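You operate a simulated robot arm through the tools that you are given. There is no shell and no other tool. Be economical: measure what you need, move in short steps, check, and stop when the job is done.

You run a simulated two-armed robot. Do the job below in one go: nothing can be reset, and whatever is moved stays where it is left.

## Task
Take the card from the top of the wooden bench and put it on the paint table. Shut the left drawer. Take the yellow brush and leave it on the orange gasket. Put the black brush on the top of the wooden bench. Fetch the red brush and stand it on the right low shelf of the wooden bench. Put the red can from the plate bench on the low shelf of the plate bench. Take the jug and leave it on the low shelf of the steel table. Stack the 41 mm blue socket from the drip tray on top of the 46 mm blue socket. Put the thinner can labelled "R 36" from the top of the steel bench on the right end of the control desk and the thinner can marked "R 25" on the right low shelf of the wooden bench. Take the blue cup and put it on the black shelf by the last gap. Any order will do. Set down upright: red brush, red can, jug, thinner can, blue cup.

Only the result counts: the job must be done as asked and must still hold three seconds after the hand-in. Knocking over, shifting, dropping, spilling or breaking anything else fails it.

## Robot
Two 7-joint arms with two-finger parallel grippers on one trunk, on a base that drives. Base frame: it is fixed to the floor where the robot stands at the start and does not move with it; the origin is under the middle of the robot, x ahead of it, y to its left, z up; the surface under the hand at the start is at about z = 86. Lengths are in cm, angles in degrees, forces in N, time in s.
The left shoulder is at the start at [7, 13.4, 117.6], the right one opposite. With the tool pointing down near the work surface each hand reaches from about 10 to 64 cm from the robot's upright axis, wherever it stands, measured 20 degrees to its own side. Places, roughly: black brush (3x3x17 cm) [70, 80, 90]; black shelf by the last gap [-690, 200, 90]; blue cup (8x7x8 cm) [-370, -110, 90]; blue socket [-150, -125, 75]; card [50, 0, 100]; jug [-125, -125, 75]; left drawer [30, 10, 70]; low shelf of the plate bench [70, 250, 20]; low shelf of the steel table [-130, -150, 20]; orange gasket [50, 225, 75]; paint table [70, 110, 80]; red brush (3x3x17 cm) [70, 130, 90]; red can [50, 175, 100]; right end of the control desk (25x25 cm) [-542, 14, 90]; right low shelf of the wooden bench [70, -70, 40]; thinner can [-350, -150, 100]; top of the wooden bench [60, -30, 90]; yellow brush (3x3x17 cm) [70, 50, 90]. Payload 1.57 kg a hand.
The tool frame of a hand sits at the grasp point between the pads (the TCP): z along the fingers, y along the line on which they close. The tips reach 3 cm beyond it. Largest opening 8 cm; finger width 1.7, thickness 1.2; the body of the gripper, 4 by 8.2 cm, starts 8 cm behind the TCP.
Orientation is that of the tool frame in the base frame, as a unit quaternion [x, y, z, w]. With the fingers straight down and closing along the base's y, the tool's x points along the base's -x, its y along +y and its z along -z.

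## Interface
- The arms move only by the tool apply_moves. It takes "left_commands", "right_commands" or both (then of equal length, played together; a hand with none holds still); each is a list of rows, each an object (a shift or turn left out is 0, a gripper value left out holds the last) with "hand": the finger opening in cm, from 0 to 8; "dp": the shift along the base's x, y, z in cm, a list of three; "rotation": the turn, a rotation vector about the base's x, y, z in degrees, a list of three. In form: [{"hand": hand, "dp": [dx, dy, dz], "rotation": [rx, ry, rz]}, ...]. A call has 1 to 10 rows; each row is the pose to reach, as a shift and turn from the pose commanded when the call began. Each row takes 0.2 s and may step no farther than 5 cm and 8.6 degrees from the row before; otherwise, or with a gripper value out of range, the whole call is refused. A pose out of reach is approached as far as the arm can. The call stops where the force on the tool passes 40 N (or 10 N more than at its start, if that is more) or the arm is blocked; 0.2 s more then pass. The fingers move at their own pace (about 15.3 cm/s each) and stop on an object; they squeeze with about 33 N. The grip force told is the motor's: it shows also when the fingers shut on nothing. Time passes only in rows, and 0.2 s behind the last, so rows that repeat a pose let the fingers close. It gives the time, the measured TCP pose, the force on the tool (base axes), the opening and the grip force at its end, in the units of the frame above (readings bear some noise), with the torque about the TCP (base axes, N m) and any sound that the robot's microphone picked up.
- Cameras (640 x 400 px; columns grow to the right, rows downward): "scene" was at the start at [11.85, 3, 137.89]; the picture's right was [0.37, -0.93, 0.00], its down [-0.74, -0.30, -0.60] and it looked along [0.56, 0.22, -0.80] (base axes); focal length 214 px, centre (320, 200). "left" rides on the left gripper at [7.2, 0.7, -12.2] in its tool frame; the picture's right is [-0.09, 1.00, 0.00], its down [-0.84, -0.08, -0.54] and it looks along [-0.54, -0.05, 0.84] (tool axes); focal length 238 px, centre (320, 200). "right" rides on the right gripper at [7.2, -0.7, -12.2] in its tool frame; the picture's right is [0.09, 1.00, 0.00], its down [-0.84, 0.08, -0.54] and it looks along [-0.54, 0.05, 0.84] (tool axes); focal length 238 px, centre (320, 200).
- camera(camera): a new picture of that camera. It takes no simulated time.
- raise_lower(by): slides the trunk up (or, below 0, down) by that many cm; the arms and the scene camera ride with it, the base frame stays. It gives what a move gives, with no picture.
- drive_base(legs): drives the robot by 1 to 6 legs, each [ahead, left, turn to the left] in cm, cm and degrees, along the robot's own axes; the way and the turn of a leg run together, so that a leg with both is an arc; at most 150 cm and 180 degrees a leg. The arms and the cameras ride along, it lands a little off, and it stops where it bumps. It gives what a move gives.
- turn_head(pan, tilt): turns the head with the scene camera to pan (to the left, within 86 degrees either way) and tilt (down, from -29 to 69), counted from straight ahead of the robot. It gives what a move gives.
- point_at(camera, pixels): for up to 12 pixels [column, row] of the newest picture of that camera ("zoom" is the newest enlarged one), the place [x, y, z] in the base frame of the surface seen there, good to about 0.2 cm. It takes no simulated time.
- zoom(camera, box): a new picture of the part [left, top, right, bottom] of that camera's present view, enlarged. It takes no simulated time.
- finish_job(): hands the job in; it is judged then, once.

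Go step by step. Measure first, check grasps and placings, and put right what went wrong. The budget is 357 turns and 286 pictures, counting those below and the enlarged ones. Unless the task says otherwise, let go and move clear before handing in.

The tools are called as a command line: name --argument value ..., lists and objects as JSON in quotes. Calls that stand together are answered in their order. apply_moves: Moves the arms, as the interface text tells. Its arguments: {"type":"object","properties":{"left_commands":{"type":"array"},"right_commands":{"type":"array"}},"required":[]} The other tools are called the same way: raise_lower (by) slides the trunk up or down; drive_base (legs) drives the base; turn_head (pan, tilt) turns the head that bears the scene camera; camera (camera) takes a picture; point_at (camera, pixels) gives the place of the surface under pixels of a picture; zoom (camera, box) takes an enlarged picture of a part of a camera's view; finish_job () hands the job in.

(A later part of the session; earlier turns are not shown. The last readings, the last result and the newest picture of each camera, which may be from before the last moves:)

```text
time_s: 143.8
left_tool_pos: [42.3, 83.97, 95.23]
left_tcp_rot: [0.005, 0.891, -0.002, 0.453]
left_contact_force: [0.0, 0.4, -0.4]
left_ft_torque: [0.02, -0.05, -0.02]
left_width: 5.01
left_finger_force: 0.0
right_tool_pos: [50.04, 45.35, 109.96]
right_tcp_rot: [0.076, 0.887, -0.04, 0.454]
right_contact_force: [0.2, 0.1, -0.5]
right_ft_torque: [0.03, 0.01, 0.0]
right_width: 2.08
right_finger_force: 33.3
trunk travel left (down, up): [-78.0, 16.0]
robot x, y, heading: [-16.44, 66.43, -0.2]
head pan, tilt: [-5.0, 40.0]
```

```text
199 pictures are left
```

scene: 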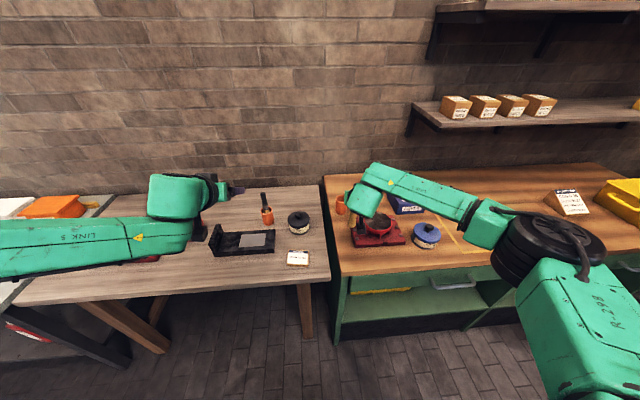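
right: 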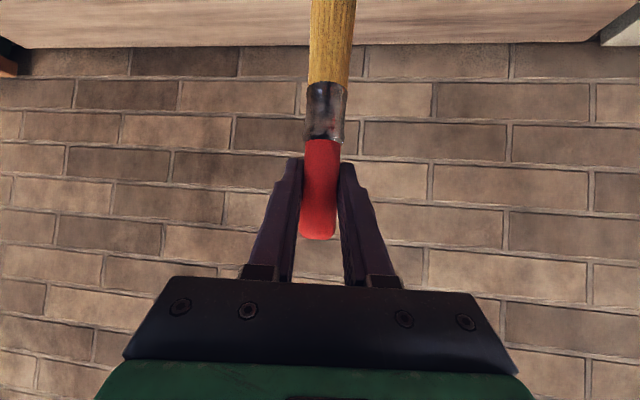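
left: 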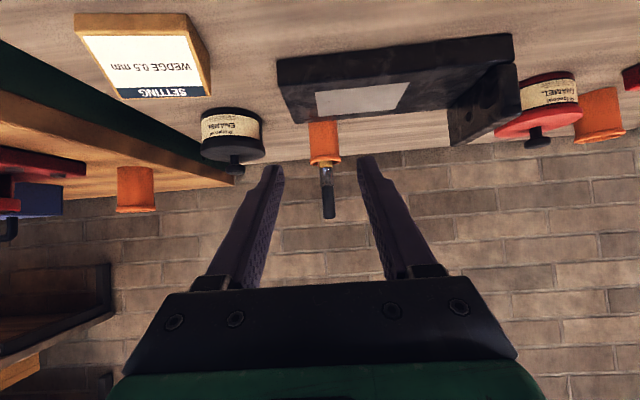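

Lined up. Drive ahead 20 and check.

drive_base --legs '[[20, 0, 0]]'

camera --camera "left"

```text
time_s: 145.4
left_tool_pos: [61.73, 83.5, 95.27]
left_tcp_rot: [0.007, 0.891, -0.003, 0.454]
left_contact_force: [0.2, 0.1, -0.1]
left_ft_torque: [0.01, -0.02, 0.01]
left_width: 4.99
left_finger_force: 0.0
right_tool_pos: [69.29, 45.06, 110.01]
right_tcp_rot: [0.078, 0.887, -0.042, 0.454]
right_contact_force: [0.5, 0.0, -1.0]
right_ft_torque: [-0.01, -0.01, 0.03]
right_width: 2.12
right_finger_force: 32.9
trunk travel left (down, up): [-78.0, 16.0]
robot x, y, heading: [3.1, 66.25, -0.3]
head pan, tilt: [-5.0, 40.0]
```

```text
198 pictures are left
```

left: 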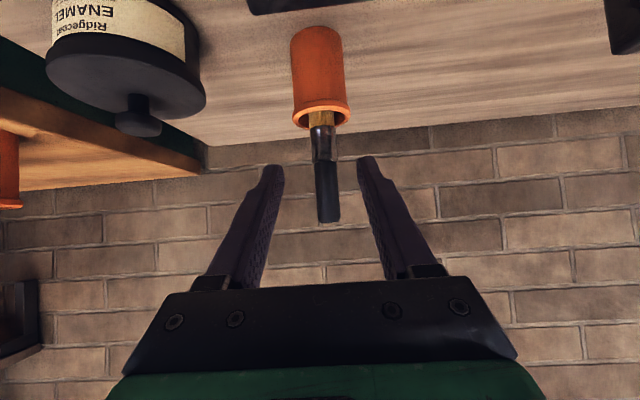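

Advance 8.5 cm and close.

apply_moves --left_commands '[{"dp": [4, 0.1, -0.4]}, {"dp": [8.4, 0.4, -0.8]}, {"hand": 0, "dp": [8.4, 0.4, -0.8]}, {"dp": [8.4, 0.4, -0.8]}, {"dp": [8.4, 0.4, -0.8]}]'

camera --camera "left"

```text
time_s: 146.6
left_tool_pos: [67.51, 85.75, 96.94]
left_tcp_rot: [0.005, 0.891, -0.002, 0.453]
left_contact_force: [0.5, 0.3, 0.0]
left_ft_torque: [-0.01, -0.01, -0.02]
left_width: 0.0
left_finger_force: 20.9
left hand out of reach, approached as far as the arm can: row 1, 2, 3, 4, 5
right_tool_pos: [69.4, 45.04, 110.05]
right_tcp_rot: [0.079, 0.887, -0.042, 0.454]
right_contact_force: [-0.6, -0.1, -1.3]
right_ft_torque: [0.0, 0.04, 0.03]
right_width: 2.09
right_finger_force: 33.1
trunk travel left (down, up): [-78.0, 16.0]
robot x, y, heading: [2.95, 66.57, -0.6]
head pan, tilt: [-5.0, 40.0]
```

```text
197 pictures are left
```

left: 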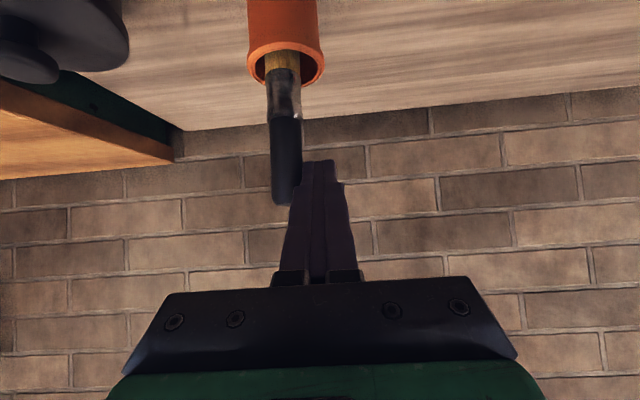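

Out of reach by a few cm and closed beside it; the brush is still standing. Back off, open, go 6 cm closer.

apply_moves --left_commands '[{"dp": [-4, 0, 0]}, {"dp": [-8, -1, -0.5]}, {"hand": 5, "dp": [-11, -2, -1.5]}, {"dp": [-11, -2, -1.5]}]'

drive_base --legs '[[6.5, 0, 0.5]]'

camera --camera "left"

```text
time_s: 147.6
left_tool_pos: [56.25, 83.81, 95.89]
left_tcp_rot: [0.006, 0.892, -0.003, 0.453]
left_contact_force: [0.0, 1.0, 0.3]
left_ft_torque: [-0.01, 0.01, -0.02]
left_width: 5.01
left_finger_force: 0.0
right_tool_pos: [69.41, 44.97, 109.87]
right_tcp_rot: [0.079, 0.887, -0.042, 0.453]
right_contact_force: [0.5, 0.2, -1.8]
right_ft_torque: [-0.02, 0.01, 0.0]
right_width: 2.09
right_finger_force: 32.5
trunk travel left (down, up): [-78.0, 16.0]
robot x, y, heading: [3.03, 66.53, -0.3]
head pan, tilt: [-5.0, 40.0]
```

```text
time_s: 148.6
left_tool_pos: [62.21, 84.16, 95.96]
left_tcp_rot: [0.002, 0.891, 0.0, 0.455]
left_contact_force: [0.1, -0.6, 0.1]
left_ft_torque: [0.02, -0.04, -0.01]
left_width: 5.0
left_finger_force: 0.0
right_tool_pos: [75.8, 45.6, 110.26]
right_tcp_rot: [0.074, 0.886, -0.039, 0.457]
right_contact_force: [-0.7, 0.3, -0.4]
right_ft_torque: [-0.02, -0.03, -0.03]
right_width: 2.11
right_finger_force: 32.7
trunk travel left (down, up): [-78.0, 16.0]
robot x, y, heading: [9.31, 66.45, 0.0]
head pan, tilt: [-5.0, 40.0]
```

```text
196 pictures are left
```

left: 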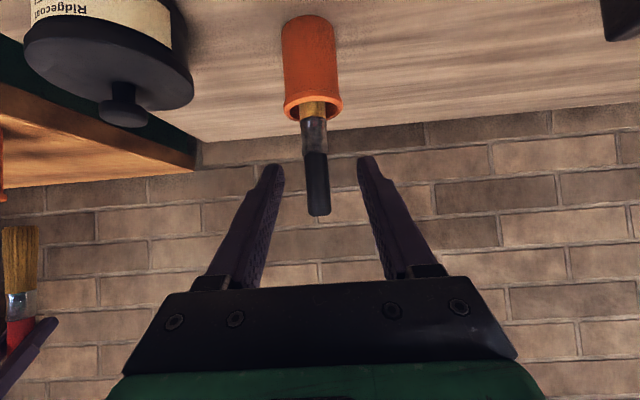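

Advance step by step without closing.

apply_moves --left_commands '[{"dp": [4, -0.2, -0.6]}, {"dp": [8.1, -0.3, -1.2]}]'

camera --camera "left"

```text
time_s: 149.2
left_tool_pos: [70.41, 84.25, 95.15]
left_tcp_rot: [0.002, 0.891, 0.0, 0.453]
left_contact_force: [0.5, 0.2, -0.3]
left_ft_torque: [0.02, 0.01, 0.01]
left_width: 5.01
left_finger_force: 0.0
left hand out of reach, approached as far as the arm can: row 2
right_tool_pos: [76.18, 45.47, 109.88]
right_tcp_rot: [0.075, 0.887, -0.039, 0.454]
right_contact_force: [0.0, 0.5, -1.9]
right_ft_torque: [-0.01, -0.03, 0.02]
right_width: 2.07
right_finger_force: 33.2
trunk travel left (down, up): [-78.0, 16.0]
robot x, y, heading: [9.55, 66.58, 0.5]
head pan, tilt: [-5.0, 40.0]
```

```text
195 pictures are left
```

left: 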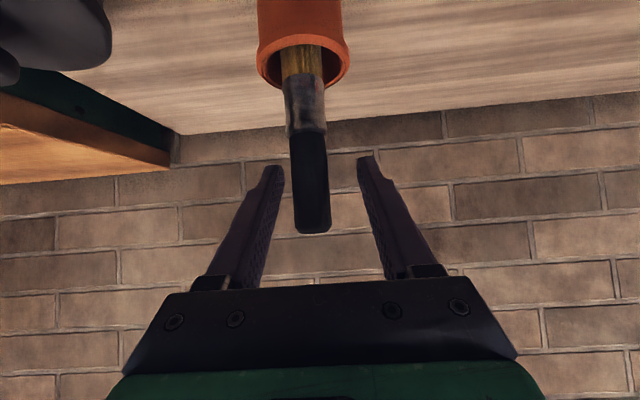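

The handle is between the pads (rows 130–232, as with the red one). Close and lift with the trunk.

apply_moves --left_commands '[{"hand": 0}, {}, {}]'

raise_lower --by 15

camera --camera "left"

camera --camera "scene"

```text
time_s: 150.0
left_tool_pos: [70.29, 84.23, 95.17]
left_tcp_rot: [0.003, 0.891, -0.001, 0.454]
left_contact_force: [-0.7, -0.6, 0.5]
left_ft_torque: [-0.02, 0.0, 0.0]
left_width: 2.08
left_finger_force: 32.7
right_tool_pos: [76.2, 45.57, 110.03]
right_tcp_rot: [0.074, 0.887, -0.04, 0.454]
right_contact_force: [-0.6, -0.2, -0.7]
right_ft_torque: [-0.03, -0.03, -0.03]
right_width: 2.09
right_finger_force: 33.3
trunk travel left (down, up): [-78.0, 16.0]
robot x, y, heading: [9.25, 66.25, 0.3]
head pan, tilt: [-5.0, 40.0]
```

```text
time_s: 151.8
left_tool_pos: [70.35, 84.16, 110.09]
left_tcp_rot: [0.002, 0.891, -0.001, 0.454]
left_contact_force: [0.2, 0.1, -0.4]
left_ft_torque: [-0.01, -0.03, 0.01]
left_width: 2.07
left_finger_force: 33.0
right_tool_pos: [75.98, 45.53, 124.91]
right_tcp_rot: [0.074, 0.887, -0.04, 0.454]
right_contact_force: [-0.2, 0.2, 0.3]
right_ft_torque: [0.0, 0.03, 0.01]
right_width: 2.11
right_finger_force: 33.1
trunk travel left (down, up): [-93.0, 1.0]
robot x, y, heading: [9.52, 66.11, -0.1]
head pan, tilt: [-5.0, 40.0]
```

```text
194 pictures are left
```

left: 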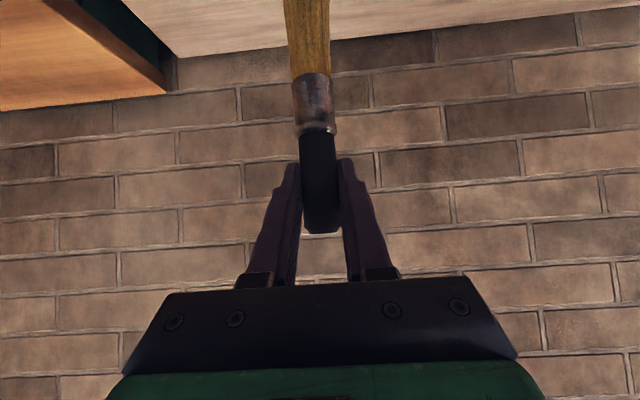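

```text
193 pictures are left
```

scene: 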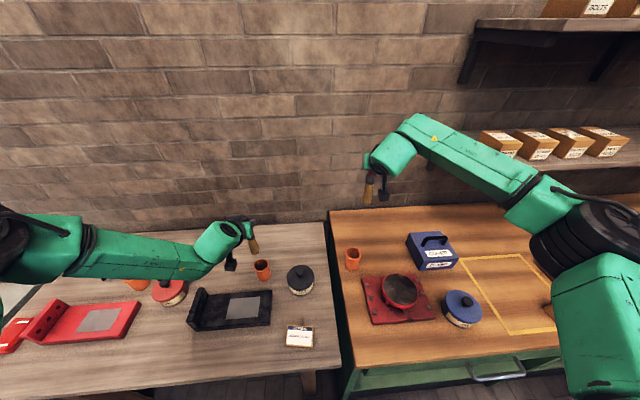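

Both brushes are held. I'll back off 24 cm and move right 37 cm to stand the black brush on the wooden bench near (46,47).

drive_base --legs '[[-24, 0, 0], [0, -37, 0]]'

camera --camera "left"

camera --camera "scene"

```text
time_s: 155.5
left_tool_pos: [45.81, 47.17, 110.07]
left_tcp_rot: [0.007, 0.891, -0.004, 0.453]
left_contact_force: [0.4, 0.7, -0.1]
left_ft_torque: [-0.01, 0.02, 0.0]
left_width: 2.08
left_finger_force: 33.7
right_tool_pos: [51.13, 8.36, 125.02]
right_tcp_rot: [0.079, 0.887, -0.043, 0.454]
right_contact_force: [-0.7, 1.0, -0.2]
right_ft_torque: [-0.01, 0.0, -0.01]
right_width: 2.1
right_finger_force: 32.6
trunk travel left (down, up): [-93.0, 1.0]
robot x, y, heading: [-15.25, 29.44, -0.5]
head pan, tilt: [-5.0, 40.0]
```

```text
192 pictures are left
```

left: 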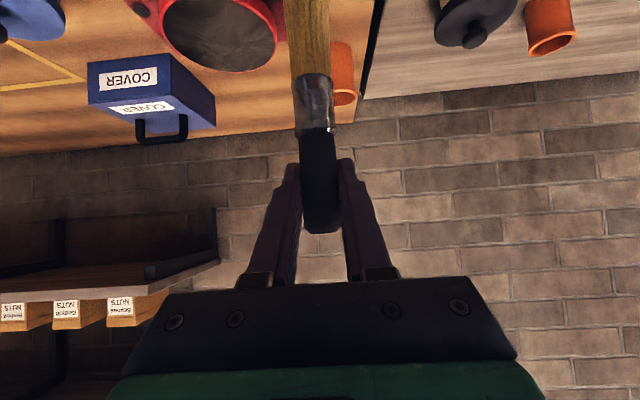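

```text
191 pictures are left
```

scene: 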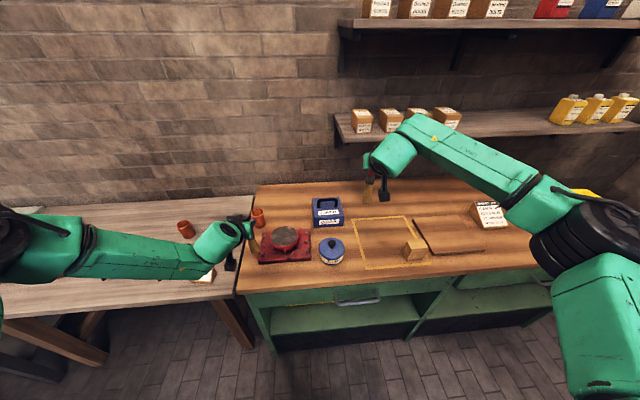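

Check the free corner of the bench before lowering.

point_at --camera "scene" --pixels '[[260, 262], [259, 245], [262, 275], [242, 285], [256, 215], [250, 260]]'

zoom --camera "scene" --box '[200, 190, 330, 300]'

```text
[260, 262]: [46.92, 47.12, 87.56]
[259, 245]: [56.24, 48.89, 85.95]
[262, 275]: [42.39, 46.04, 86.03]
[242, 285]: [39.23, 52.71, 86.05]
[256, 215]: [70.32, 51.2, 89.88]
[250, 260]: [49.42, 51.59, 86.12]
```

```text
3.64 times, centred on (265, 245) of scene
```

zoom: 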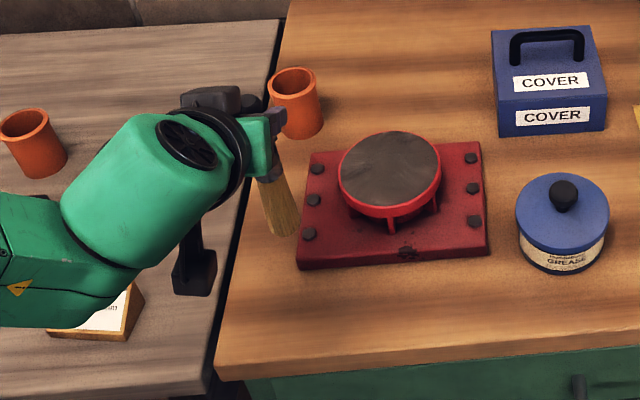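

(46,47) lies on the red base's edge; (62,38) behind it is free. I'll check the wall shelf before moving ahead.

point_at --camera "scene" --pixels '[[340, 130], [420, 136], [362, 120], [345, 125], [300, 210], [302, 190], [270, 190], [289, 225], [350, 30], [314, 222]]'

```text
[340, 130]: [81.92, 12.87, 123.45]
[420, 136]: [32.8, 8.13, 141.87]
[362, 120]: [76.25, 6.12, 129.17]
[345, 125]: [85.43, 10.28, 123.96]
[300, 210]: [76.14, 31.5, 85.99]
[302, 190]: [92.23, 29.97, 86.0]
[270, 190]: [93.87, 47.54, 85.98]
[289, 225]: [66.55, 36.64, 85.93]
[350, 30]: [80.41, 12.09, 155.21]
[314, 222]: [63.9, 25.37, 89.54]
```

The wall shelf's boxes begin at x≈76; I'll pull the right hand back 8 cm, then drive to the spot.

apply_moves --right_commands '[{"dp": [-4, 0, -1]}, {"dp": [-8, 0, -2]}]'

drive_base --legs '[[0, -9, 0], [16, 0, 0]]'

zoom --camera "scene" --box '[160, 160, 400, 320]'

camera --camera "left"

```text
time_s: 156.1
left_tool_pos: [45.64, 46.88, 110.09]
left_tcp_rot: [0.007, 0.891, -0.003, 0.454]
left_contact_force: [-0.1, 0.6, 0.7]
left_ft_torque: [-0.01, -0.01, 0.0]
left_width: 2.1
left_finger_force: 33.1
right_tool_pos: [42.98, 8.22, 123.04]
right_tcp_rot: [0.079, 0.886, -0.041, 0.455]
right_contact_force: [0.2, 0.5, -1.0]
right_ft_torque: [-0.01, 0.0, -0.02]
right_width: 2.1
right_finger_force: 33.2
trunk travel left (down, up): [-93.0, 1.0]
robot x, y, heading: [-15.38, 29.81, -0.3]
head pan, tilt: [-5.0, 40.0]
```

```text
time_s: 158.2
left_tool_pos: [61.51, 37.64, 110.25]
left_tcp_rot: [0.008, 0.891, -0.003, 0.454]
left_contact_force: [0.1, 0.6, -0.8]
left_ft_torque: [-0.02, -0.01, 0.01]
left_width: 2.06
left_finger_force: 33.2
right_tool_pos: [58.95, -1.05, 123.18]
right_tcp_rot: [0.079, 0.886, -0.042, 0.455]
right_contact_force: [-0.1, -0.1, -0.5]
right_ft_torque: [-0.02, 0.02, 0.0]
right_width: 2.09
right_finger_force: 32.6
trunk travel left (down, up): [-93.0, 1.0]
robot x, y, heading: [1.03, 20.38, -0.4]
head pan, tilt: [-5.0, 40.0]
```

```text
2.50 times, centred on (280, 240) of scene
```

zoom: 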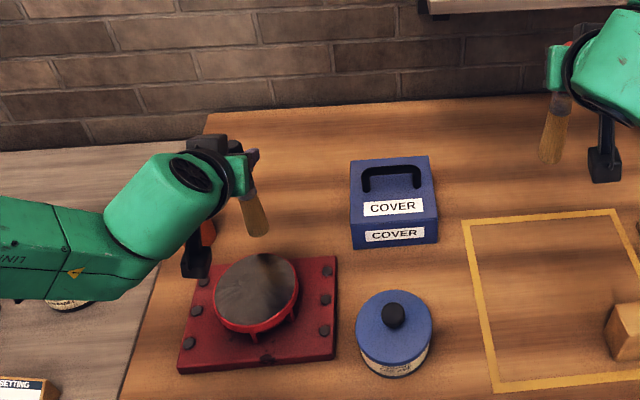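

```text
188 pictures are left
```

left: 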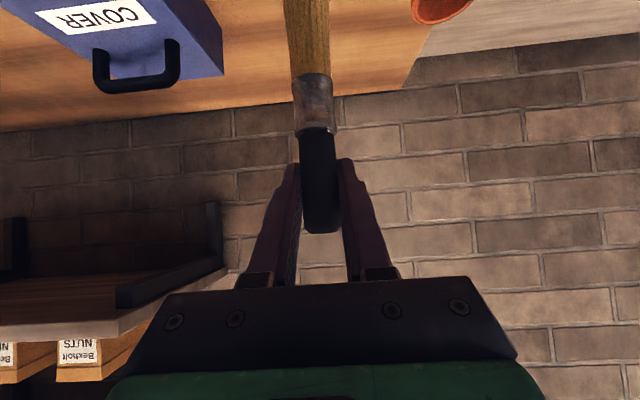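

Over the free spot at (61.5,37.6). Lower by trunk 7.5, then by arm to contact.

raise_lower --by -7.5

apply_moves --left_commands '[{"dp": [0.5, 0, -0.7]}, {"dp": [0.5, 0, -1.2]}, {"dp": [0.5, 0, -1.7]}, {"dp": [0.5, 0, -2.1]}]'

zoom --camera "scene" --box '[180, 160, 340, 280]'

```text
time_s: 159.4
left_tool_pos: [61.83, 37.67, 102.76]
left_tcp_rot: [0.007, 0.89, -0.002, 0.455]
left_contact_force: [-1.3, 1.6, 8.1]
left_ft_torque: [0.17, 0.28, 0.01]
left_width: 2.09
left_finger_force: 33.0
right_tool_pos: [59.2, -1.01, 115.56]
right_tcp_rot: [0.08, 0.886, -0.042, 0.454]
right_contact_force: [0.4, -0.9, 0.5]
right_ft_torque: [-0.04, 0.01, -0.01]
right_width: 2.08
right_finger_force: 33.4
trunk travel left (down, up): [-85.5, 8.5]
robot x, y, heading: [0.89, 20.44, -0.2]
head pan, tilt: [-5.0, 40.0]
```

```text
time_s: 160.4
left_tool_pos: [61.17, 38.33, 102.48]
left_tcp_rot: [0.007, 0.889, -0.002, 0.459]
left_contact_force: [3.1, -5.1, 30.5]
left_ft_torque: [-0.58, -0.31, 0.02]
left_width: 2.16
left_finger_force: 33.3
left hand out of reach, approached as far as the arm can: row 1, 2, 3, 4
right_tool_pos: [58.81, -1.23, 115.72]
right_tcp_rot: [0.078, 0.886, -0.039, 0.456]
right_contact_force: [0.1, 0.0, -0.7]
right_ft_torque: [0.0, 0.0, 0.01]
right_width: 2.13
right_finger_force: 33.1
trunk travel left (down, up): [-85.5, 8.5]
robot x, y, heading: [0.96, 20.2, -0.4]
head pan, tilt: [-5.0, 40.0]
```

```text
3.33 times, centred on (260, 220) of scene
```

zoom: 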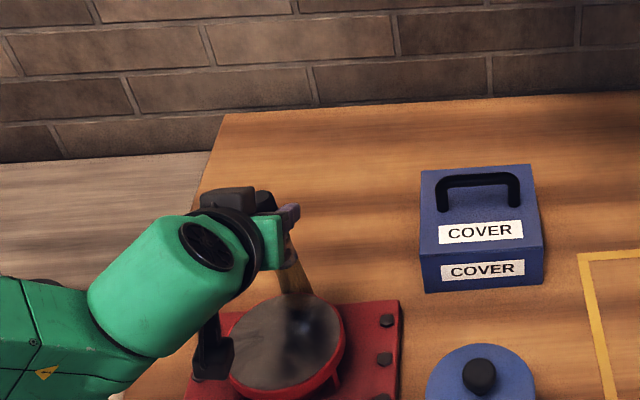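

Contact came 2 cm early: the brush foot likely landed on the red base's rear edge. Raise 3 cm and look from the left camera.

raise_lower --by 5

camera --camera "left"

zoom --camera "scene" --box '[180, 160, 340, 280]'

```text
time_s: 161.3
left_tool_pos: [61.4, 38.56, 106.65]
left_tcp_rot: [0.006, 0.892, -0.003, 0.452]
left_contact_force: [0.4, 0.1, -1.3]
left_ft_torque: [-0.01, 0.0, -0.02]
left_width: 2.13
left_finger_force: 33.4
right_tool_pos: [59.37, -0.94, 120.42]
right_tcp_rot: [0.079, 0.887, -0.041, 0.453]
right_contact_force: [0.4, -1.1, -0.6]
right_ft_torque: [0.01, 0.0, 0.03]
right_width: 2.1
right_finger_force: 32.7
trunk travel left (down, up): [-90.5, 3.5]
robot x, y, heading: [0.96, 20.39, -0.4]
head pan, tilt: [-5.0, 40.0]
```

```text
186 pictures are left
```

left: 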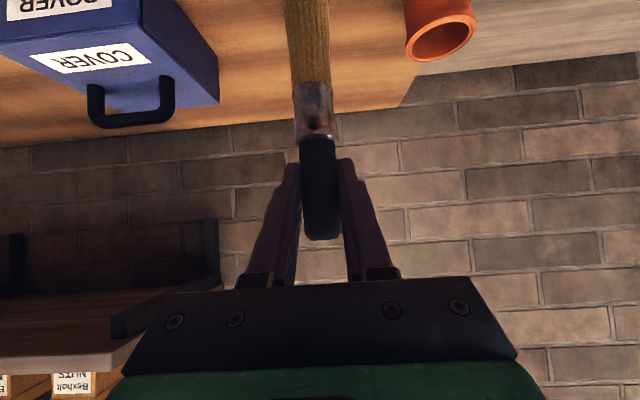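

```text
3.33 times, centred on (260, 220) of scene
```

zoom: 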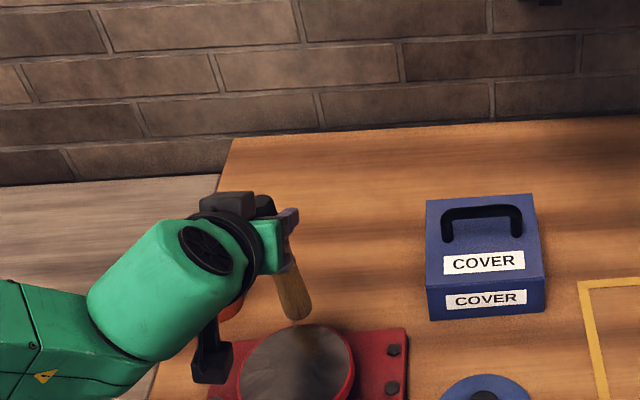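

point_at --camera "zoom" --pixels '[[296, 312], [285, 275], [404, 332], [375, 322], [300, 360], [350, 300], [330, 250]]'

```text
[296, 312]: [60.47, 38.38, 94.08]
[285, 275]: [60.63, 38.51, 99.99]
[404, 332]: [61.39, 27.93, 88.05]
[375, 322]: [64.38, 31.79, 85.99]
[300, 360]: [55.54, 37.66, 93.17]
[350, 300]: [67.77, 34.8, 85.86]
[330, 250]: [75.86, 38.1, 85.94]
```

The base's rear edge is at x≈61.7, so I need x≈68. Drive ahead 6.5, right 1.5 and lower again.

drive_base --legs '[[6.7, -1.5, 0]]'

raise_lower --by -4.2

zoom --camera "scene" --box '[180, 160, 340, 280]'

```text
time_s: 162.3
left_tool_pos: [67.51, 37.16, 107.31]
left_tcp_rot: [0.007, 0.89, -0.003, 0.456]
left_contact_force: [-0.9, -0.6, -0.4]
left_ft_torque: [0.0, -0.02, -0.01]
left_width: 2.1
left_finger_force: 33.3
right_tool_pos: [65.25, -2.36, 120.95]
right_tcp_rot: [0.078, 0.885, -0.042, 0.457]
right_contact_force: [-0.9, -1.0, -0.7]
right_ft_torque: [-0.01, -0.02, 0.0]
right_width: 2.1
right_finger_force: 32.9
trunk travel left (down, up): [-90.5, 3.5]
robot x, y, heading: [7.56, 18.67, -0.2]
head pan, tilt: [-5.0, 40.0]
```

```text
time_s: 163.2
left_tool_pos: [68.31, 36.84, 102.59]
left_tcp_rot: [0.007, 0.892, -0.003, 0.453]
left_contact_force: [0.1, 0.5, -1.5]
left_ft_torque: [0.02, 0.0, -0.01]
left_width: 2.11
left_finger_force: 32.7
right_tool_pos: [66.38, -2.49, 116.26]
right_tcp_rot: [0.079, 0.887, -0.041, 0.452]
right_contact_force: [0.5, -0.2, -0.8]
right_ft_torque: [-0.01, 0.02, 0.03]
right_width: 2.1
right_finger_force: 32.9
trunk travel left (down, up): [-86.3, 7.7]
robot x, y, heading: [7.75, 19.19, -0.5]
head pan, tilt: [-5.0, 40.0]
```

```text
3.33 times, centred on (260, 220) of scene
```

zoom: 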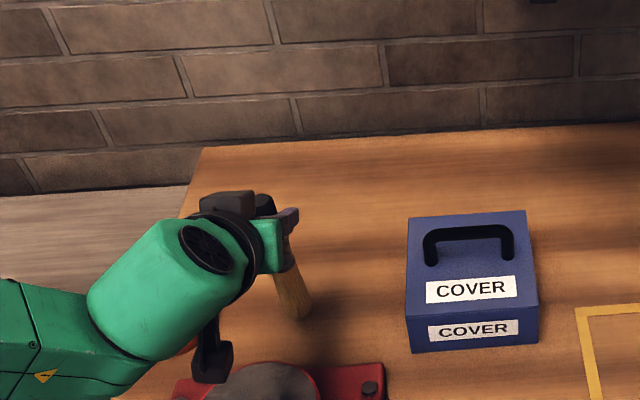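

Clear of the base. Lower in small trunk steps.

raise_lower --by -1.7

raise_lower --by -0.5

```text
time_s: 163.8
left_tool_pos: [68.23, 36.95, 100.9]
left_tcp_rot: [0.007, 0.892, -0.003, 0.452]
left_contact_force: [0.7, -0.3, -0.5]
left_ft_torque: [0.0, 0.0, 0.02]
left_width: 2.12
left_finger_force: 33.3
right_tool_pos: [66.14, -2.47, 114.62]
right_tcp_rot: [0.078, 0.887, -0.041, 0.454]
right_contact_force: [0.1, 0.4, -0.2]
right_ft_torque: [0.03, 0.0, 0.0]
right_width: 2.1
right_finger_force: 33.2
trunk travel left (down, up): [-84.6, 9.4]
robot x, y, heading: [7.23, 18.99, -0.6]
head pan, tilt: [-5.0, 40.0]
```

```text
time_s: 164.3
left_tool_pos: [68.24, 37.07, 100.33]
left_tcp_rot: [0.007, 0.892, -0.003, 0.453]
left_contact_force: [-0.8, 0.5, -0.4]
left_ft_torque: [-0.01, 0.0, 0.01]
left_width: 2.12
left_finger_force: 33.3
right_tool_pos: [66.23, -2.45, 114.02]
right_tcp_rot: [0.078, 0.887, -0.041, 0.454]
right_contact_force: [1.0, -0.1, -0.5]
right_ft_torque: [-0.01, -0.01, -0.03]
right_width: 2.09
right_finger_force: 32.7
trunk travel left (down, up): [-84.1, 9.9]
robot x, y, heading: [7.44, 18.7, -0.3]
head pan, tilt: [-5.0, 40.0]
```

raise_lower --by -0.4

zoom --camera "scene" --box '[200, 180, 300, 260]'

```text
time_s: 164.9
left_tool_pos: [68.14, 36.95, 100.03]
left_tcp_rot: [0.007, 0.89, -0.003, 0.455]
left_contact_force: [-0.8, 0.8, 7.9]
left_ft_torque: [0.07, 0.11, -0.01]
left_width: 2.1
left_finger_force: 32.1
right_tool_pos: [65.94, -2.42, 113.63]
right_tcp_rot: [0.08, 0.886, -0.042, 0.455]
right_contact_force: [-1.1, 0.7, 0.0]
right_ft_torque: [0.03, 0.01, -0.01]
right_width: 2.1
right_finger_force: 33.2
trunk travel left (down, up): [-83.7, 10.3]
robot x, y, heading: [7.45, 18.73, -0.4]
head pan, tilt: [-5.0, 40.0]
```

```text
5.00 times, centred on (250, 220) of scene
```

zoom: 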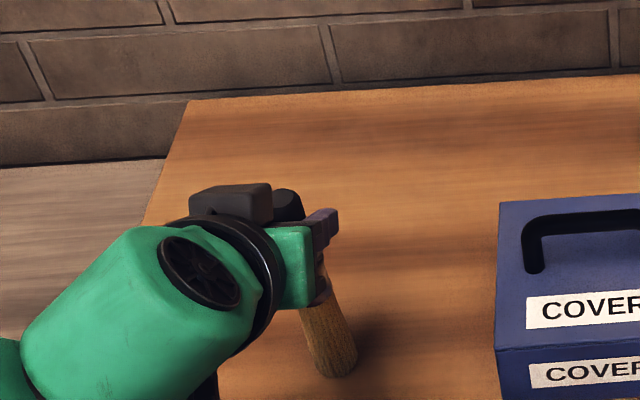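

Contact at 8 N. Open gently and watch whether it stands.

apply_moves --left_commands '[{"hand": 2.6}, {"hand": 3.2}, {"hand": 4}, {}]'

camera --camera "left"

zoom --camera "scene" --box '[200, 180, 300, 260]'

```text
time_s: 165.9
left_tool_pos: [68.38, 36.98, 99.96]
left_tcp_rot: [0.006, 0.891, -0.002, 0.453]
left_contact_force: [0.6, 0.1, 0.0]
left_ft_torque: [0.0, 0.03, 0.02]
left_width: 4.01
left_finger_force: 0.2
right_tool_pos: [66.16, -2.53, 113.76]
right_tcp_rot: [0.078, 0.887, -0.041, 0.453]
right_contact_force: [0.2, -1.3, -1.5]
right_ft_torque: [0.0, -0.01, -0.02]
right_width: 2.1
right_finger_force: 33.4
trunk travel left (down, up): [-83.7, 10.3]
robot x, y, heading: [8.01, 18.79, -0.3]
head pan, tilt: [-5.0, 40.0]
```

```text
182 pictures are left
```

left: 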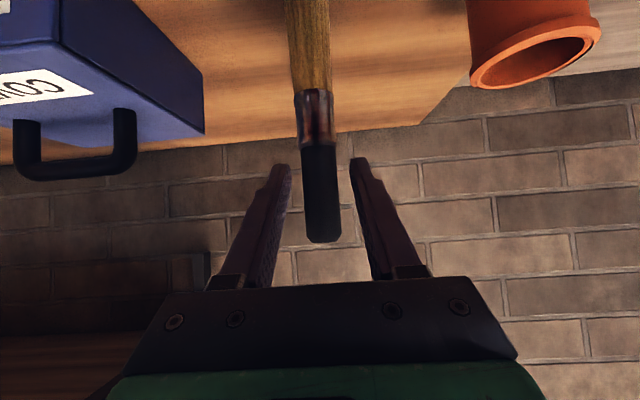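

```text
5.00 times, centred on (250, 220) of scene
```

zoom: 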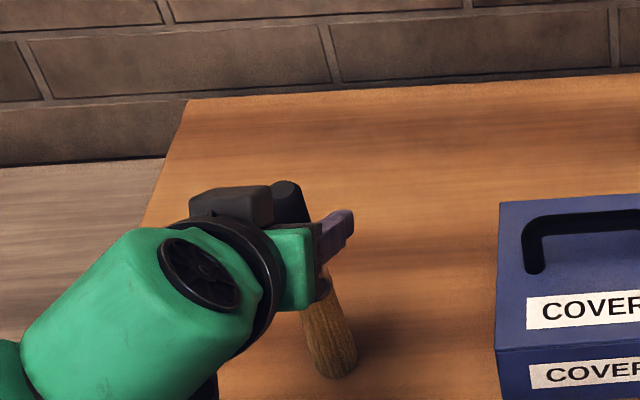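

It stands free. Withdraw straight back, then up.

apply_moves --left_commands '[{"hand": 5}, {"dp": [-2, 0, 0]}, {"dp": [-5, 0, 0.5]}, {"dp": [-9, 0, 1.5]}, {"dp": [-13, 0, 3]}, {"dp": [-15, 0, 6]}, {"dp": [-17, 0, 10]}]'

camera --camera "scene"

```text
time_s: 167.5
left_tool_pos: [53.22, 37.05, 105.97]
left_tcp_rot: [0.005, 0.892, -0.001, 0.452]
left_contact_force: [0.7, -0.2, -0.6]
left_ft_torque: [0.02, -0.04, -0.05]
left_width: 4.98
left_finger_force: 0.0
left hand out of reach, approached as far as the arm can: row 7
right_tool_pos: [66.25, -2.5, 113.73]
right_tcp_rot: [0.08, 0.887, -0.042, 0.453]
right_contact_force: [0.1, -0.7, -1.5]
right_ft_torque: [0.03, 0.01, 0.02]
right_width: 2.1
right_finger_force: 33.3
trunk travel left (down, up): [-83.7, 10.3]
robot x, y, heading: [7.64, 18.82, -0.2]
head pan, tilt: [-5.0, 40.0]
```

```text
180 pictures are left
```

scene: 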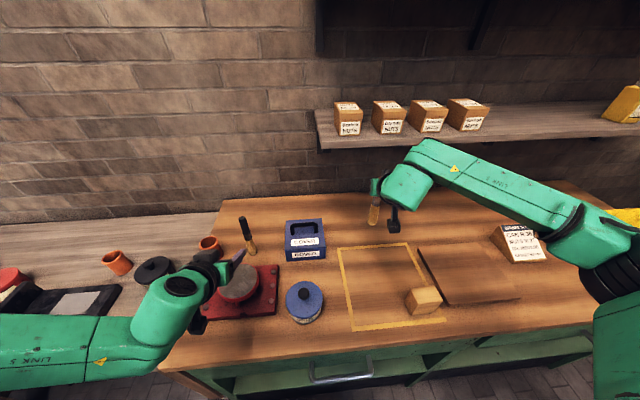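

The black brush stands on the wooden bench. Now back off and go right, to look at the right low shelf.

drive_base --legs '[[-50, 0, 0], [0, -69, 0]]'

raise_lower --by -35

turn_head --pan -5 --tilt 25

camera --camera "scene"

```text
time_s: 173.9
left_tool_pos: [2.58, -33.01, 105.94]
left_tcp_rot: [0.007, 0.891, -0.004, 0.453]
left_contact_force: [-0.6, -0.3, -0.3]
left_ft_torque: [0.0, 0.01, -0.01]
left_width: 5.01
left_finger_force: 0.0
right_tool_pos: [15.6, -72.36, 113.73]
right_tcp_rot: [0.079, 0.887, -0.042, 0.453]
right_contact_force: [0.4, 0.1, -1.0]
right_ft_torque: [0.0, -0.04, -0.02]
right_width: 2.08
right_finger_force: 33.1
trunk travel left (down, up): [-83.7, 10.3]
robot x, y, heading: [-43.05, -51.23, -0.3]
head pan, tilt: [-5.0, 40.0]
```

```text
time_s: 177.3
left_tool_pos: [2.61, -33.04, 71.0]
left_tcp_rot: [0.008, 0.891, -0.003, 0.453]
left_contact_force: [0.0, -0.8, 0.2]
left_ft_torque: [0.0, 0.0, 0.01]
left_width: 5.01
left_finger_force: 0.1
right_tool_pos: [15.44, -72.41, 78.68]
right_tcp_rot: [0.079, 0.886, -0.042, 0.454]
right_contact_force: [-0.1, 0.4, -1.8]
right_ft_torque: [0.02, -0.01, 0.03]
right_width: 2.12
right_finger_force: 32.7
trunk travel left (down, up): [-48.7, 45.3]
robot x, y, heading: [-43.0, -51.35, -0.5]
head pan, tilt: [-5.0, 40.0]
```

```text
time_s: 178.1
left_tool_pos: [2.67, -33.02, 70.92]
left_tcp_rot: [0.008, 0.891, -0.003, 0.453]
left_contact_force: [0.2, -0.6, -0.4]
left_ft_torque: [-0.01, 0.0, -0.01]
left_width: 5.0
left_finger_force: 0.1
right_tool_pos: [15.5, -72.54, 78.69]
right_tcp_rot: [0.079, 0.887, -0.042, 0.453]
right_contact_force: [0.2, -0.5, -1.0]
right_ft_torque: [0.01, -0.01, 0.03]
right_width: 2.14
right_finger_force: 32.8
trunk travel left (down, up): [-48.7, 45.3]
robot x, y, heading: [-43.07, -50.98, -0.4]
head pan, tilt: [-5.0, 25.0]
```

```text
179 pictures are left
```

scene: 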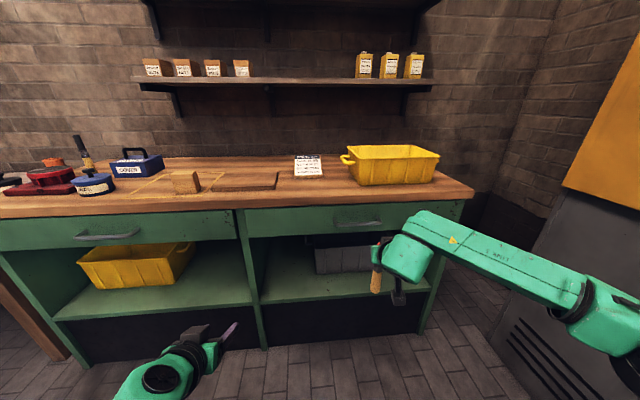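

The right low shelf is at (320,285), with a grey crate behind. Measure it.

point_at --camera "scene" --pixels '[[290, 285], [330, 290], [270, 295], [300, 270], [320, 255], [345, 270], [248, 260], [300, 235], [420, 290], [330, 222], [500, 300], [560, 240]]'

zoom --camera "scene" --box '[230, 190, 450, 340]'

```text
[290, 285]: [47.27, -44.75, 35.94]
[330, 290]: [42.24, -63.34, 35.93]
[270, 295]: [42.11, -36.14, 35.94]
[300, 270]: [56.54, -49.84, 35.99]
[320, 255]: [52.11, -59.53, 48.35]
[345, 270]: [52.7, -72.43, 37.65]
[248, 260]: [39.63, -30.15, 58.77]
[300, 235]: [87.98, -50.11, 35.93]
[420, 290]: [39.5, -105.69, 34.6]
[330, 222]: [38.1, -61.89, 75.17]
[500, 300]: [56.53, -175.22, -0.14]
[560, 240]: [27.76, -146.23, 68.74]
```

```text
2.67 times, centred on (340, 265) of scene
```

zoom: 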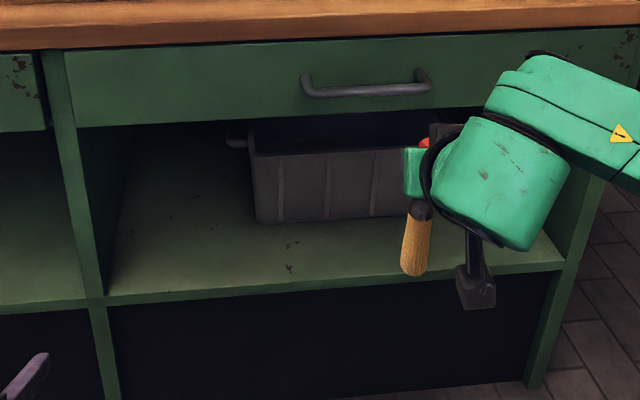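

Shelf z=35.95; free spot at (48,−44), left of the crate (y>−56). I'll shift left 28.5, lower 26 and drive ahead, checking.

drive_base --legs '[[0, 28, 0]]'

raise_lower --by -25

drive_base --legs '[[20, 0, 0]]'

camera --camera "scene"

camera --camera "right"

```text
time_s: 180.0
left_tool_pos: [2.78, -4.82, 71.0]
left_tcp_rot: [0.006, 0.891, -0.002, 0.453]
left_contact_force: [-0.1, -0.3, -0.2]
left_ft_torque: [-0.01, 0.0, -0.01]
left_width: 5.0
left_finger_force: 0.0
right_tool_pos: [15.78, -44.33, 78.62]
right_tcp_rot: [0.078, 0.887, -0.042, 0.454]
right_contact_force: [-0.1, 0.0, -1.1]
right_ft_torque: [0.02, 0.0, -0.02]
right_width: 2.09
right_finger_force: 32.7
trunk travel left (down, up): [-48.7, 45.3]
robot x, y, heading: [-42.87, -22.85, -0.5]
head pan, tilt: [-5.0, 25.0]
```

```text
time_s: 182.6
left_tool_pos: [2.81, -4.73, 46.0]
left_tcp_rot: [0.007, 0.891, -0.003, 0.453]
left_contact_force: [0.7, -0.5, 0.1]
left_ft_torque: [0.01, 0.01, -0.04]
left_width: 4.99
left_finger_force: 0.1
right_tool_pos: [15.64, -44.24, 53.61]
right_tcp_rot: [0.078, 0.887, -0.041, 0.454]
right_contact_force: [-0.4, 0.1, 0.1]
right_ft_torque: [-0.02, 0.04, 0.02]
right_width: 2.11
right_finger_force: 32.8
trunk travel left (down, up): [-23.7, 70.3]
robot x, y, heading: [-42.85, -22.83, -0.4]
head pan, tilt: [-5.0, 25.0]
```

```text
time_s: 184.2
left_tool_pos: [22.45, -4.46, 45.91]
left_tcp_rot: [0.004, 0.892, -0.001, 0.453]
left_contact_force: [0.3, 0.3, -0.1]
left_ft_torque: [0.0, -0.01, -0.03]
left_width: 5.01
left_finger_force: 0.1
right_tool_pos: [35.58, -43.85, 53.75]
right_tcp_rot: [0.076, 0.887, -0.04, 0.454]
right_contact_force: [0.0, 0.2, -1.3]
right_ft_torque: [0.0, -0.02, 0.0]
right_width: 2.11
right_finger_force: 33.1
trunk travel left (down, up): [-23.7, 70.3]
robot x, y, heading: [-22.97, -22.82, -0.5]
head pan, tilt: [-5.0, 25.0]
```

```text
177 pictures are left
```

scene: 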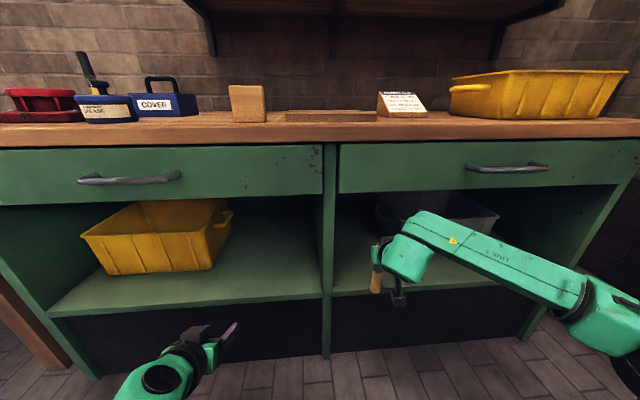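

```text
176 pictures are left
```

right: 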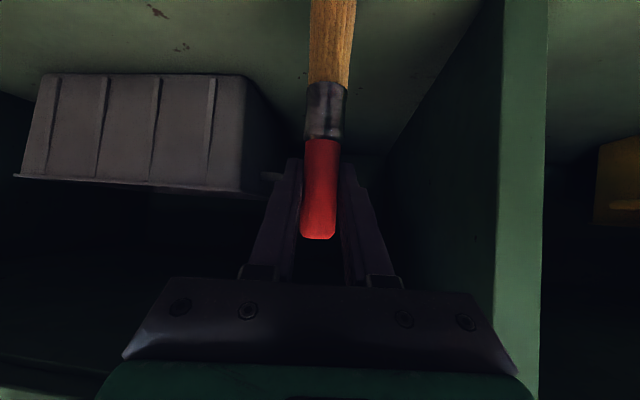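

Clear of the divider. Drive 12 cm more.

drive_base --legs '[[12, 0, 0]]'

raise_lower --by -2.6

zoom --camera "scene" --box '[320, 180, 520, 340]'

```text
time_s: 185.4
left_tool_pos: [34.46, -4.72, 45.92]
left_tcp_rot: [0.006, 0.892, -0.003, 0.452]
left_contact_force: [-0.6, -0.2, -0.3]
left_ft_torque: [0.0, 0.0, -0.03]
left_width: 5.0
left_finger_force: 0.0
right_tool_pos: [47.35, -44.23, 53.76]
right_tcp_rot: [0.078, 0.887, -0.041, 0.454]
right_contact_force: [-0.3, -0.4, -1.3]
right_ft_torque: [-0.01, 0.01, 0.01]
right_width: 2.11
right_finger_force: 32.7
trunk travel left (down, up): [-23.7, 70.3]
robot x, y, heading: [-11.24, -23.07, -0.3]
head pan, tilt: [-5.0, 25.0]
```

```text
time_s: 186.2
left_tool_pos: [34.5, -4.67, 43.34]
left_tcp_rot: [0.006, 0.891, -0.003, 0.454]
left_contact_force: [0.5, 0.2, 0.1]
left_ft_torque: [-0.01, 0.01, 0.02]
left_width: 4.98
left_finger_force: 0.0
right_tool_pos: [47.36, -44.16, 51.07]
right_tcp_rot: [0.077, 0.887, -0.04, 0.454]
right_contact_force: [-0.4, 0.9, -0.5]
right_ft_torque: [0.01, -0.02, -0.01]
right_width: 2.1
right_finger_force: 33.0
trunk travel left (down, up): [-21.1, 72.9]
robot x, y, heading: [-11.19, -22.94, -0.2]
head pan, tilt: [-5.0, 25.0]
```

```text
2.50 times, centred on (420, 260) of scene
```

zoom: 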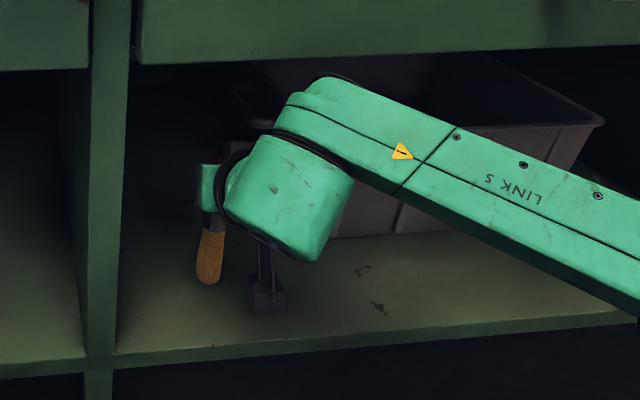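

Still no contact at z=51.07 (expected about 50.2). Step down.

raise_lower --by -0.7

raise_lower --by -0.3

```text
time_s: 186.7
left_tool_pos: [34.34, -4.77, 42.57]
left_tcp_rot: [0.006, 0.892, -0.002, 0.453]
left_contact_force: [0.4, 0.0, -0.4]
left_ft_torque: [0.0, -0.03, 0.0]
left_width: 5.01
left_finger_force: 0.1
right_tool_pos: [47.45, -44.11, 50.47]
right_tcp_rot: [0.078, 0.887, -0.041, 0.453]
right_contact_force: [0.3, 0.2, -0.3]
right_ft_torque: [0.01, -0.01, -0.01]
right_width: 2.08
right_finger_force: 33.3
trunk travel left (down, up): [-20.4, 73.6]
robot x, y, heading: [-11.01, -23.02, -0.2]
head pan, tilt: [-5.0, 25.0]
```

```text
time_s: 187.2
left_tool_pos: [34.4, -4.69, 42.34]
left_tcp_rot: [0.007, 0.891, -0.003, 0.453]
left_contact_force: [0.0, 0.4, -0.6]
left_ft_torque: [0.02, -0.03, 0.0]
left_width: 4.98
left_finger_force: 0.0
right_tool_pos: [47.45, -44.2, 50.23]
right_tcp_rot: [0.078, 0.886, -0.041, 0.456]
right_contact_force: [-1.7, -0.3, 4.3]
right_ft_torque: [0.0, 0.05, 0.02]
right_width: 2.1
right_finger_force: 33.0
trunk travel left (down, up): [-20.1, 73.9]
robot x, y, heading: [-10.92, -22.7, -0.3]
head pan, tilt: [-5.0, 25.0]
```

Light contact (4–5 N). Open gently and look.

apply_moves --right_commands '[{"hand": 2.6}, {"hand": 3.3}, {"hand": 4.2}, {}, {}]'

camera --camera "right"

zoom --camera "scene" --box '[320, 180, 480, 308]'

```text
time_s: 188.4
left_tool_pos: [34.44, -4.62, 42.38]
left_tcp_rot: [0.006, 0.891, -0.002, 0.453]
left_contact_force: [0.6, -0.1, -1.2]
left_ft_torque: [0.01, -0.01, -0.05]
left_width: 5.01
left_finger_force: 0.0
right_tool_pos: [47.43, -44.16, 50.15]
right_tcp_rot: [0.078, 0.887, -0.041, 0.453]
right_contact_force: [-0.3, 0.6, 0.1]
right_ft_torque: [0.0, -0.01, -0.01]
right_width: 4.22
right_finger_force: 0.1
trunk travel left (down, up): [-20.1, 73.9]
robot x, y, heading: [-11.2, -23.09, -0.2]
head pan, tilt: [-5.0, 25.0]
```

```text
174 pictures are left
```

right: 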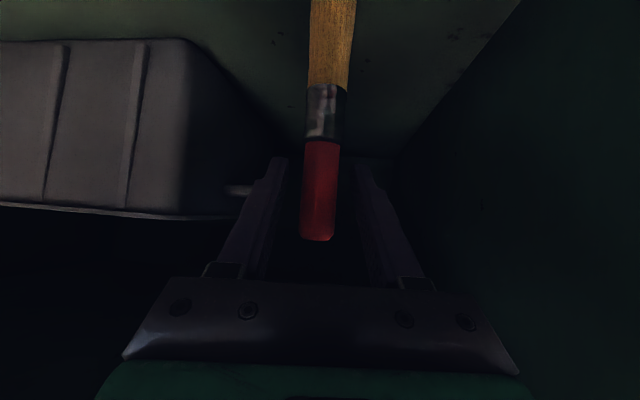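

```text
3.12 times, centred on (400, 244) of scene
```

zoom: 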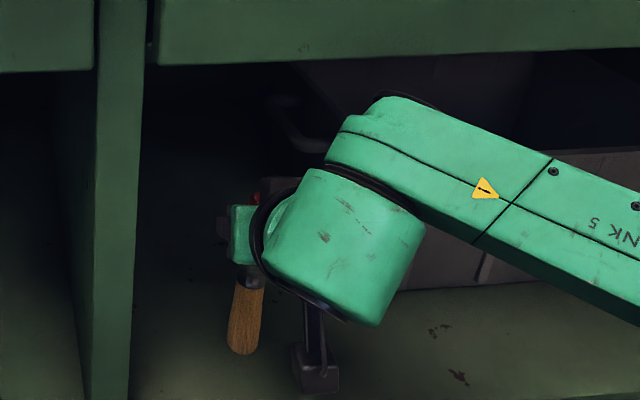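

It stands free. Withdraw straight back with the arm, then drive out.

apply_moves --right_commands '[{"hand": 5}, {"dp": [-2, 0.3, 0]}, {"dp": [-5, 0.8, 0]}, {"dp": [-8, 1.3, 0]}, {"dp": [-11, 1.8, 0]}]'

drive_base --legs '[[-35, 0, 0]]'

camera --camera "scene"

```text
time_s: 189.6
left_tool_pos: [34.31, -4.68, 42.39]
left_tcp_rot: [0.006, 0.891, -0.003, 0.453]
left_contact_force: [0.6, -0.6, 0.7]
left_ft_torque: [-0.02, -0.01, -0.01]
left_width: 5.03
left_finger_force: 0.0
right_tool_pos: [36.41, -42.4, 50.11]
right_tcp_rot: [0.078, 0.886, -0.041, 0.455]
right_contact_force: [0.7, -0.1, 1.1]
right_ft_torque: [-0.01, 0.03, 0.01]
right_width: 4.98
right_finger_force: 0.1
trunk travel left (down, up): [-20.1, 73.9]
robot x, y, heading: [-11.07, -22.71, -0.4]
head pan, tilt: [-5.0, 25.0]
```

```text
time_s: 191.9
left_tool_pos: [-0.39, -4.43, 42.42]
left_tcp_rot: [0.002, 0.891, 0.0, 0.453]
left_contact_force: [-0.3, -0.1, 0.2]
left_ft_torque: [-0.02, -0.04, 0.01]
left_width: 5.0
left_finger_force: 0.0
right_tool_pos: [2.09, -42.12, 50.21]
right_tcp_rot: [0.074, 0.887, -0.039, 0.455]
right_contact_force: [-1.4, 0.6, -0.5]
right_ft_torque: [0.01, 0.03, 0.02]
right_width: 5.0
right_finger_force: 0.0
trunk travel left (down, up): [-20.1, 73.9]
robot x, y, heading: [-45.42, -23.22, 0.3]
head pan, tilt: [-5.0, 25.0]
```

```text
172 pictures are left
```

scene: 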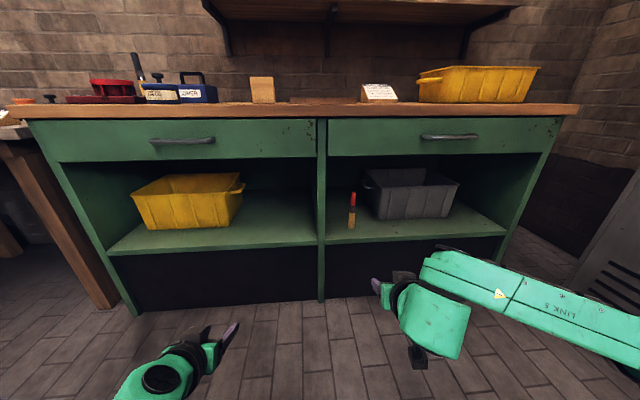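

The red brush stands on the right low shelf. Next the steel table behind me: raise the trunk and look that way.

raise_lower --by 40

raise_lower --by 22

turn_head --pan -86 --tilt 20

camera --camera "scene"

```text
time_s: 195.7
left_tool_pos: [-0.29, -4.47, 82.26]
left_tcp_rot: [0.003, 0.891, -0.001, 0.454]
left_contact_force: [0.1, -0.3, 0.7]
left_ft_torque: [0.02, 0.02, 0.01]
left_width: 5.01
left_finger_force: 0.0
right_tool_pos: [1.99, -42.12, 90.13]
right_tcp_rot: [0.075, 0.887, -0.039, 0.453]
right_contact_force: [-0.4, 0.0, 0.3]
right_ft_torque: [-0.04, -0.01, 0.0]
right_width: 4.99
right_finger_force: 0.1
trunk travel left (down, up): [-60.1, 33.9]
robot x, y, heading: [-45.49, -22.81, 0.0]
head pan, tilt: [-5.0, 25.0]
```

```text
time_s: 198.0
left_tool_pos: [-0.45, -4.34, 104.26]
left_tcp_rot: [0.003, 0.891, 0.0, 0.453]
left_contact_force: [0.0, -0.3, -0.1]
left_ft_torque: [0.0, 0.0, 0.02]
left_width: 5.0
left_finger_force: 0.1
right_tool_pos: [1.99, -42.21, 112.08]
right_tcp_rot: [0.074, 0.887, -0.039, 0.455]
right_contact_force: [0.2, 0.9, -0.3]
right_ft_torque: [-0.01, 0.02, 0.0]
right_width: 5.02
right_finger_force: 0.0
trunk travel left (down, up): [-82.1, 11.9]
robot x, y, heading: [-45.65, -22.98, 0.2]
head pan, tilt: [-5.0, 25.0]
```

```text
time_s: 199.6
left_tool_pos: [-0.27, -4.39, 104.36]
left_tcp_rot: [0.003, 0.891, -0.001, 0.453]
left_contact_force: [-0.1, -0.5, -0.8]
left_ft_torque: [0.04, -0.02, -0.02]
left_width: 5.01
left_finger_force: 0.1
right_tool_pos: [1.98, -42.24, 112.27]
right_tcp_rot: [0.075, 0.887, -0.04, 0.453]
right_contact_force: [0.4, -0.7, -0.9]
right_ft_torque: [0.02, -0.02, -0.01]
right_width: 5.01
right_finger_force: 0.0
trunk travel left (down, up): [-82.1, 11.9]
robot x, y, heading: [-45.53, -22.7, 0.3]
head pan, tilt: [-85.9, 20.0]
```

```text
171 pictures are left
```

scene: 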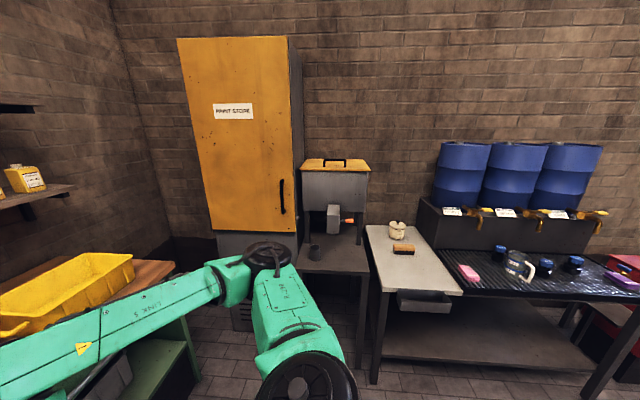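

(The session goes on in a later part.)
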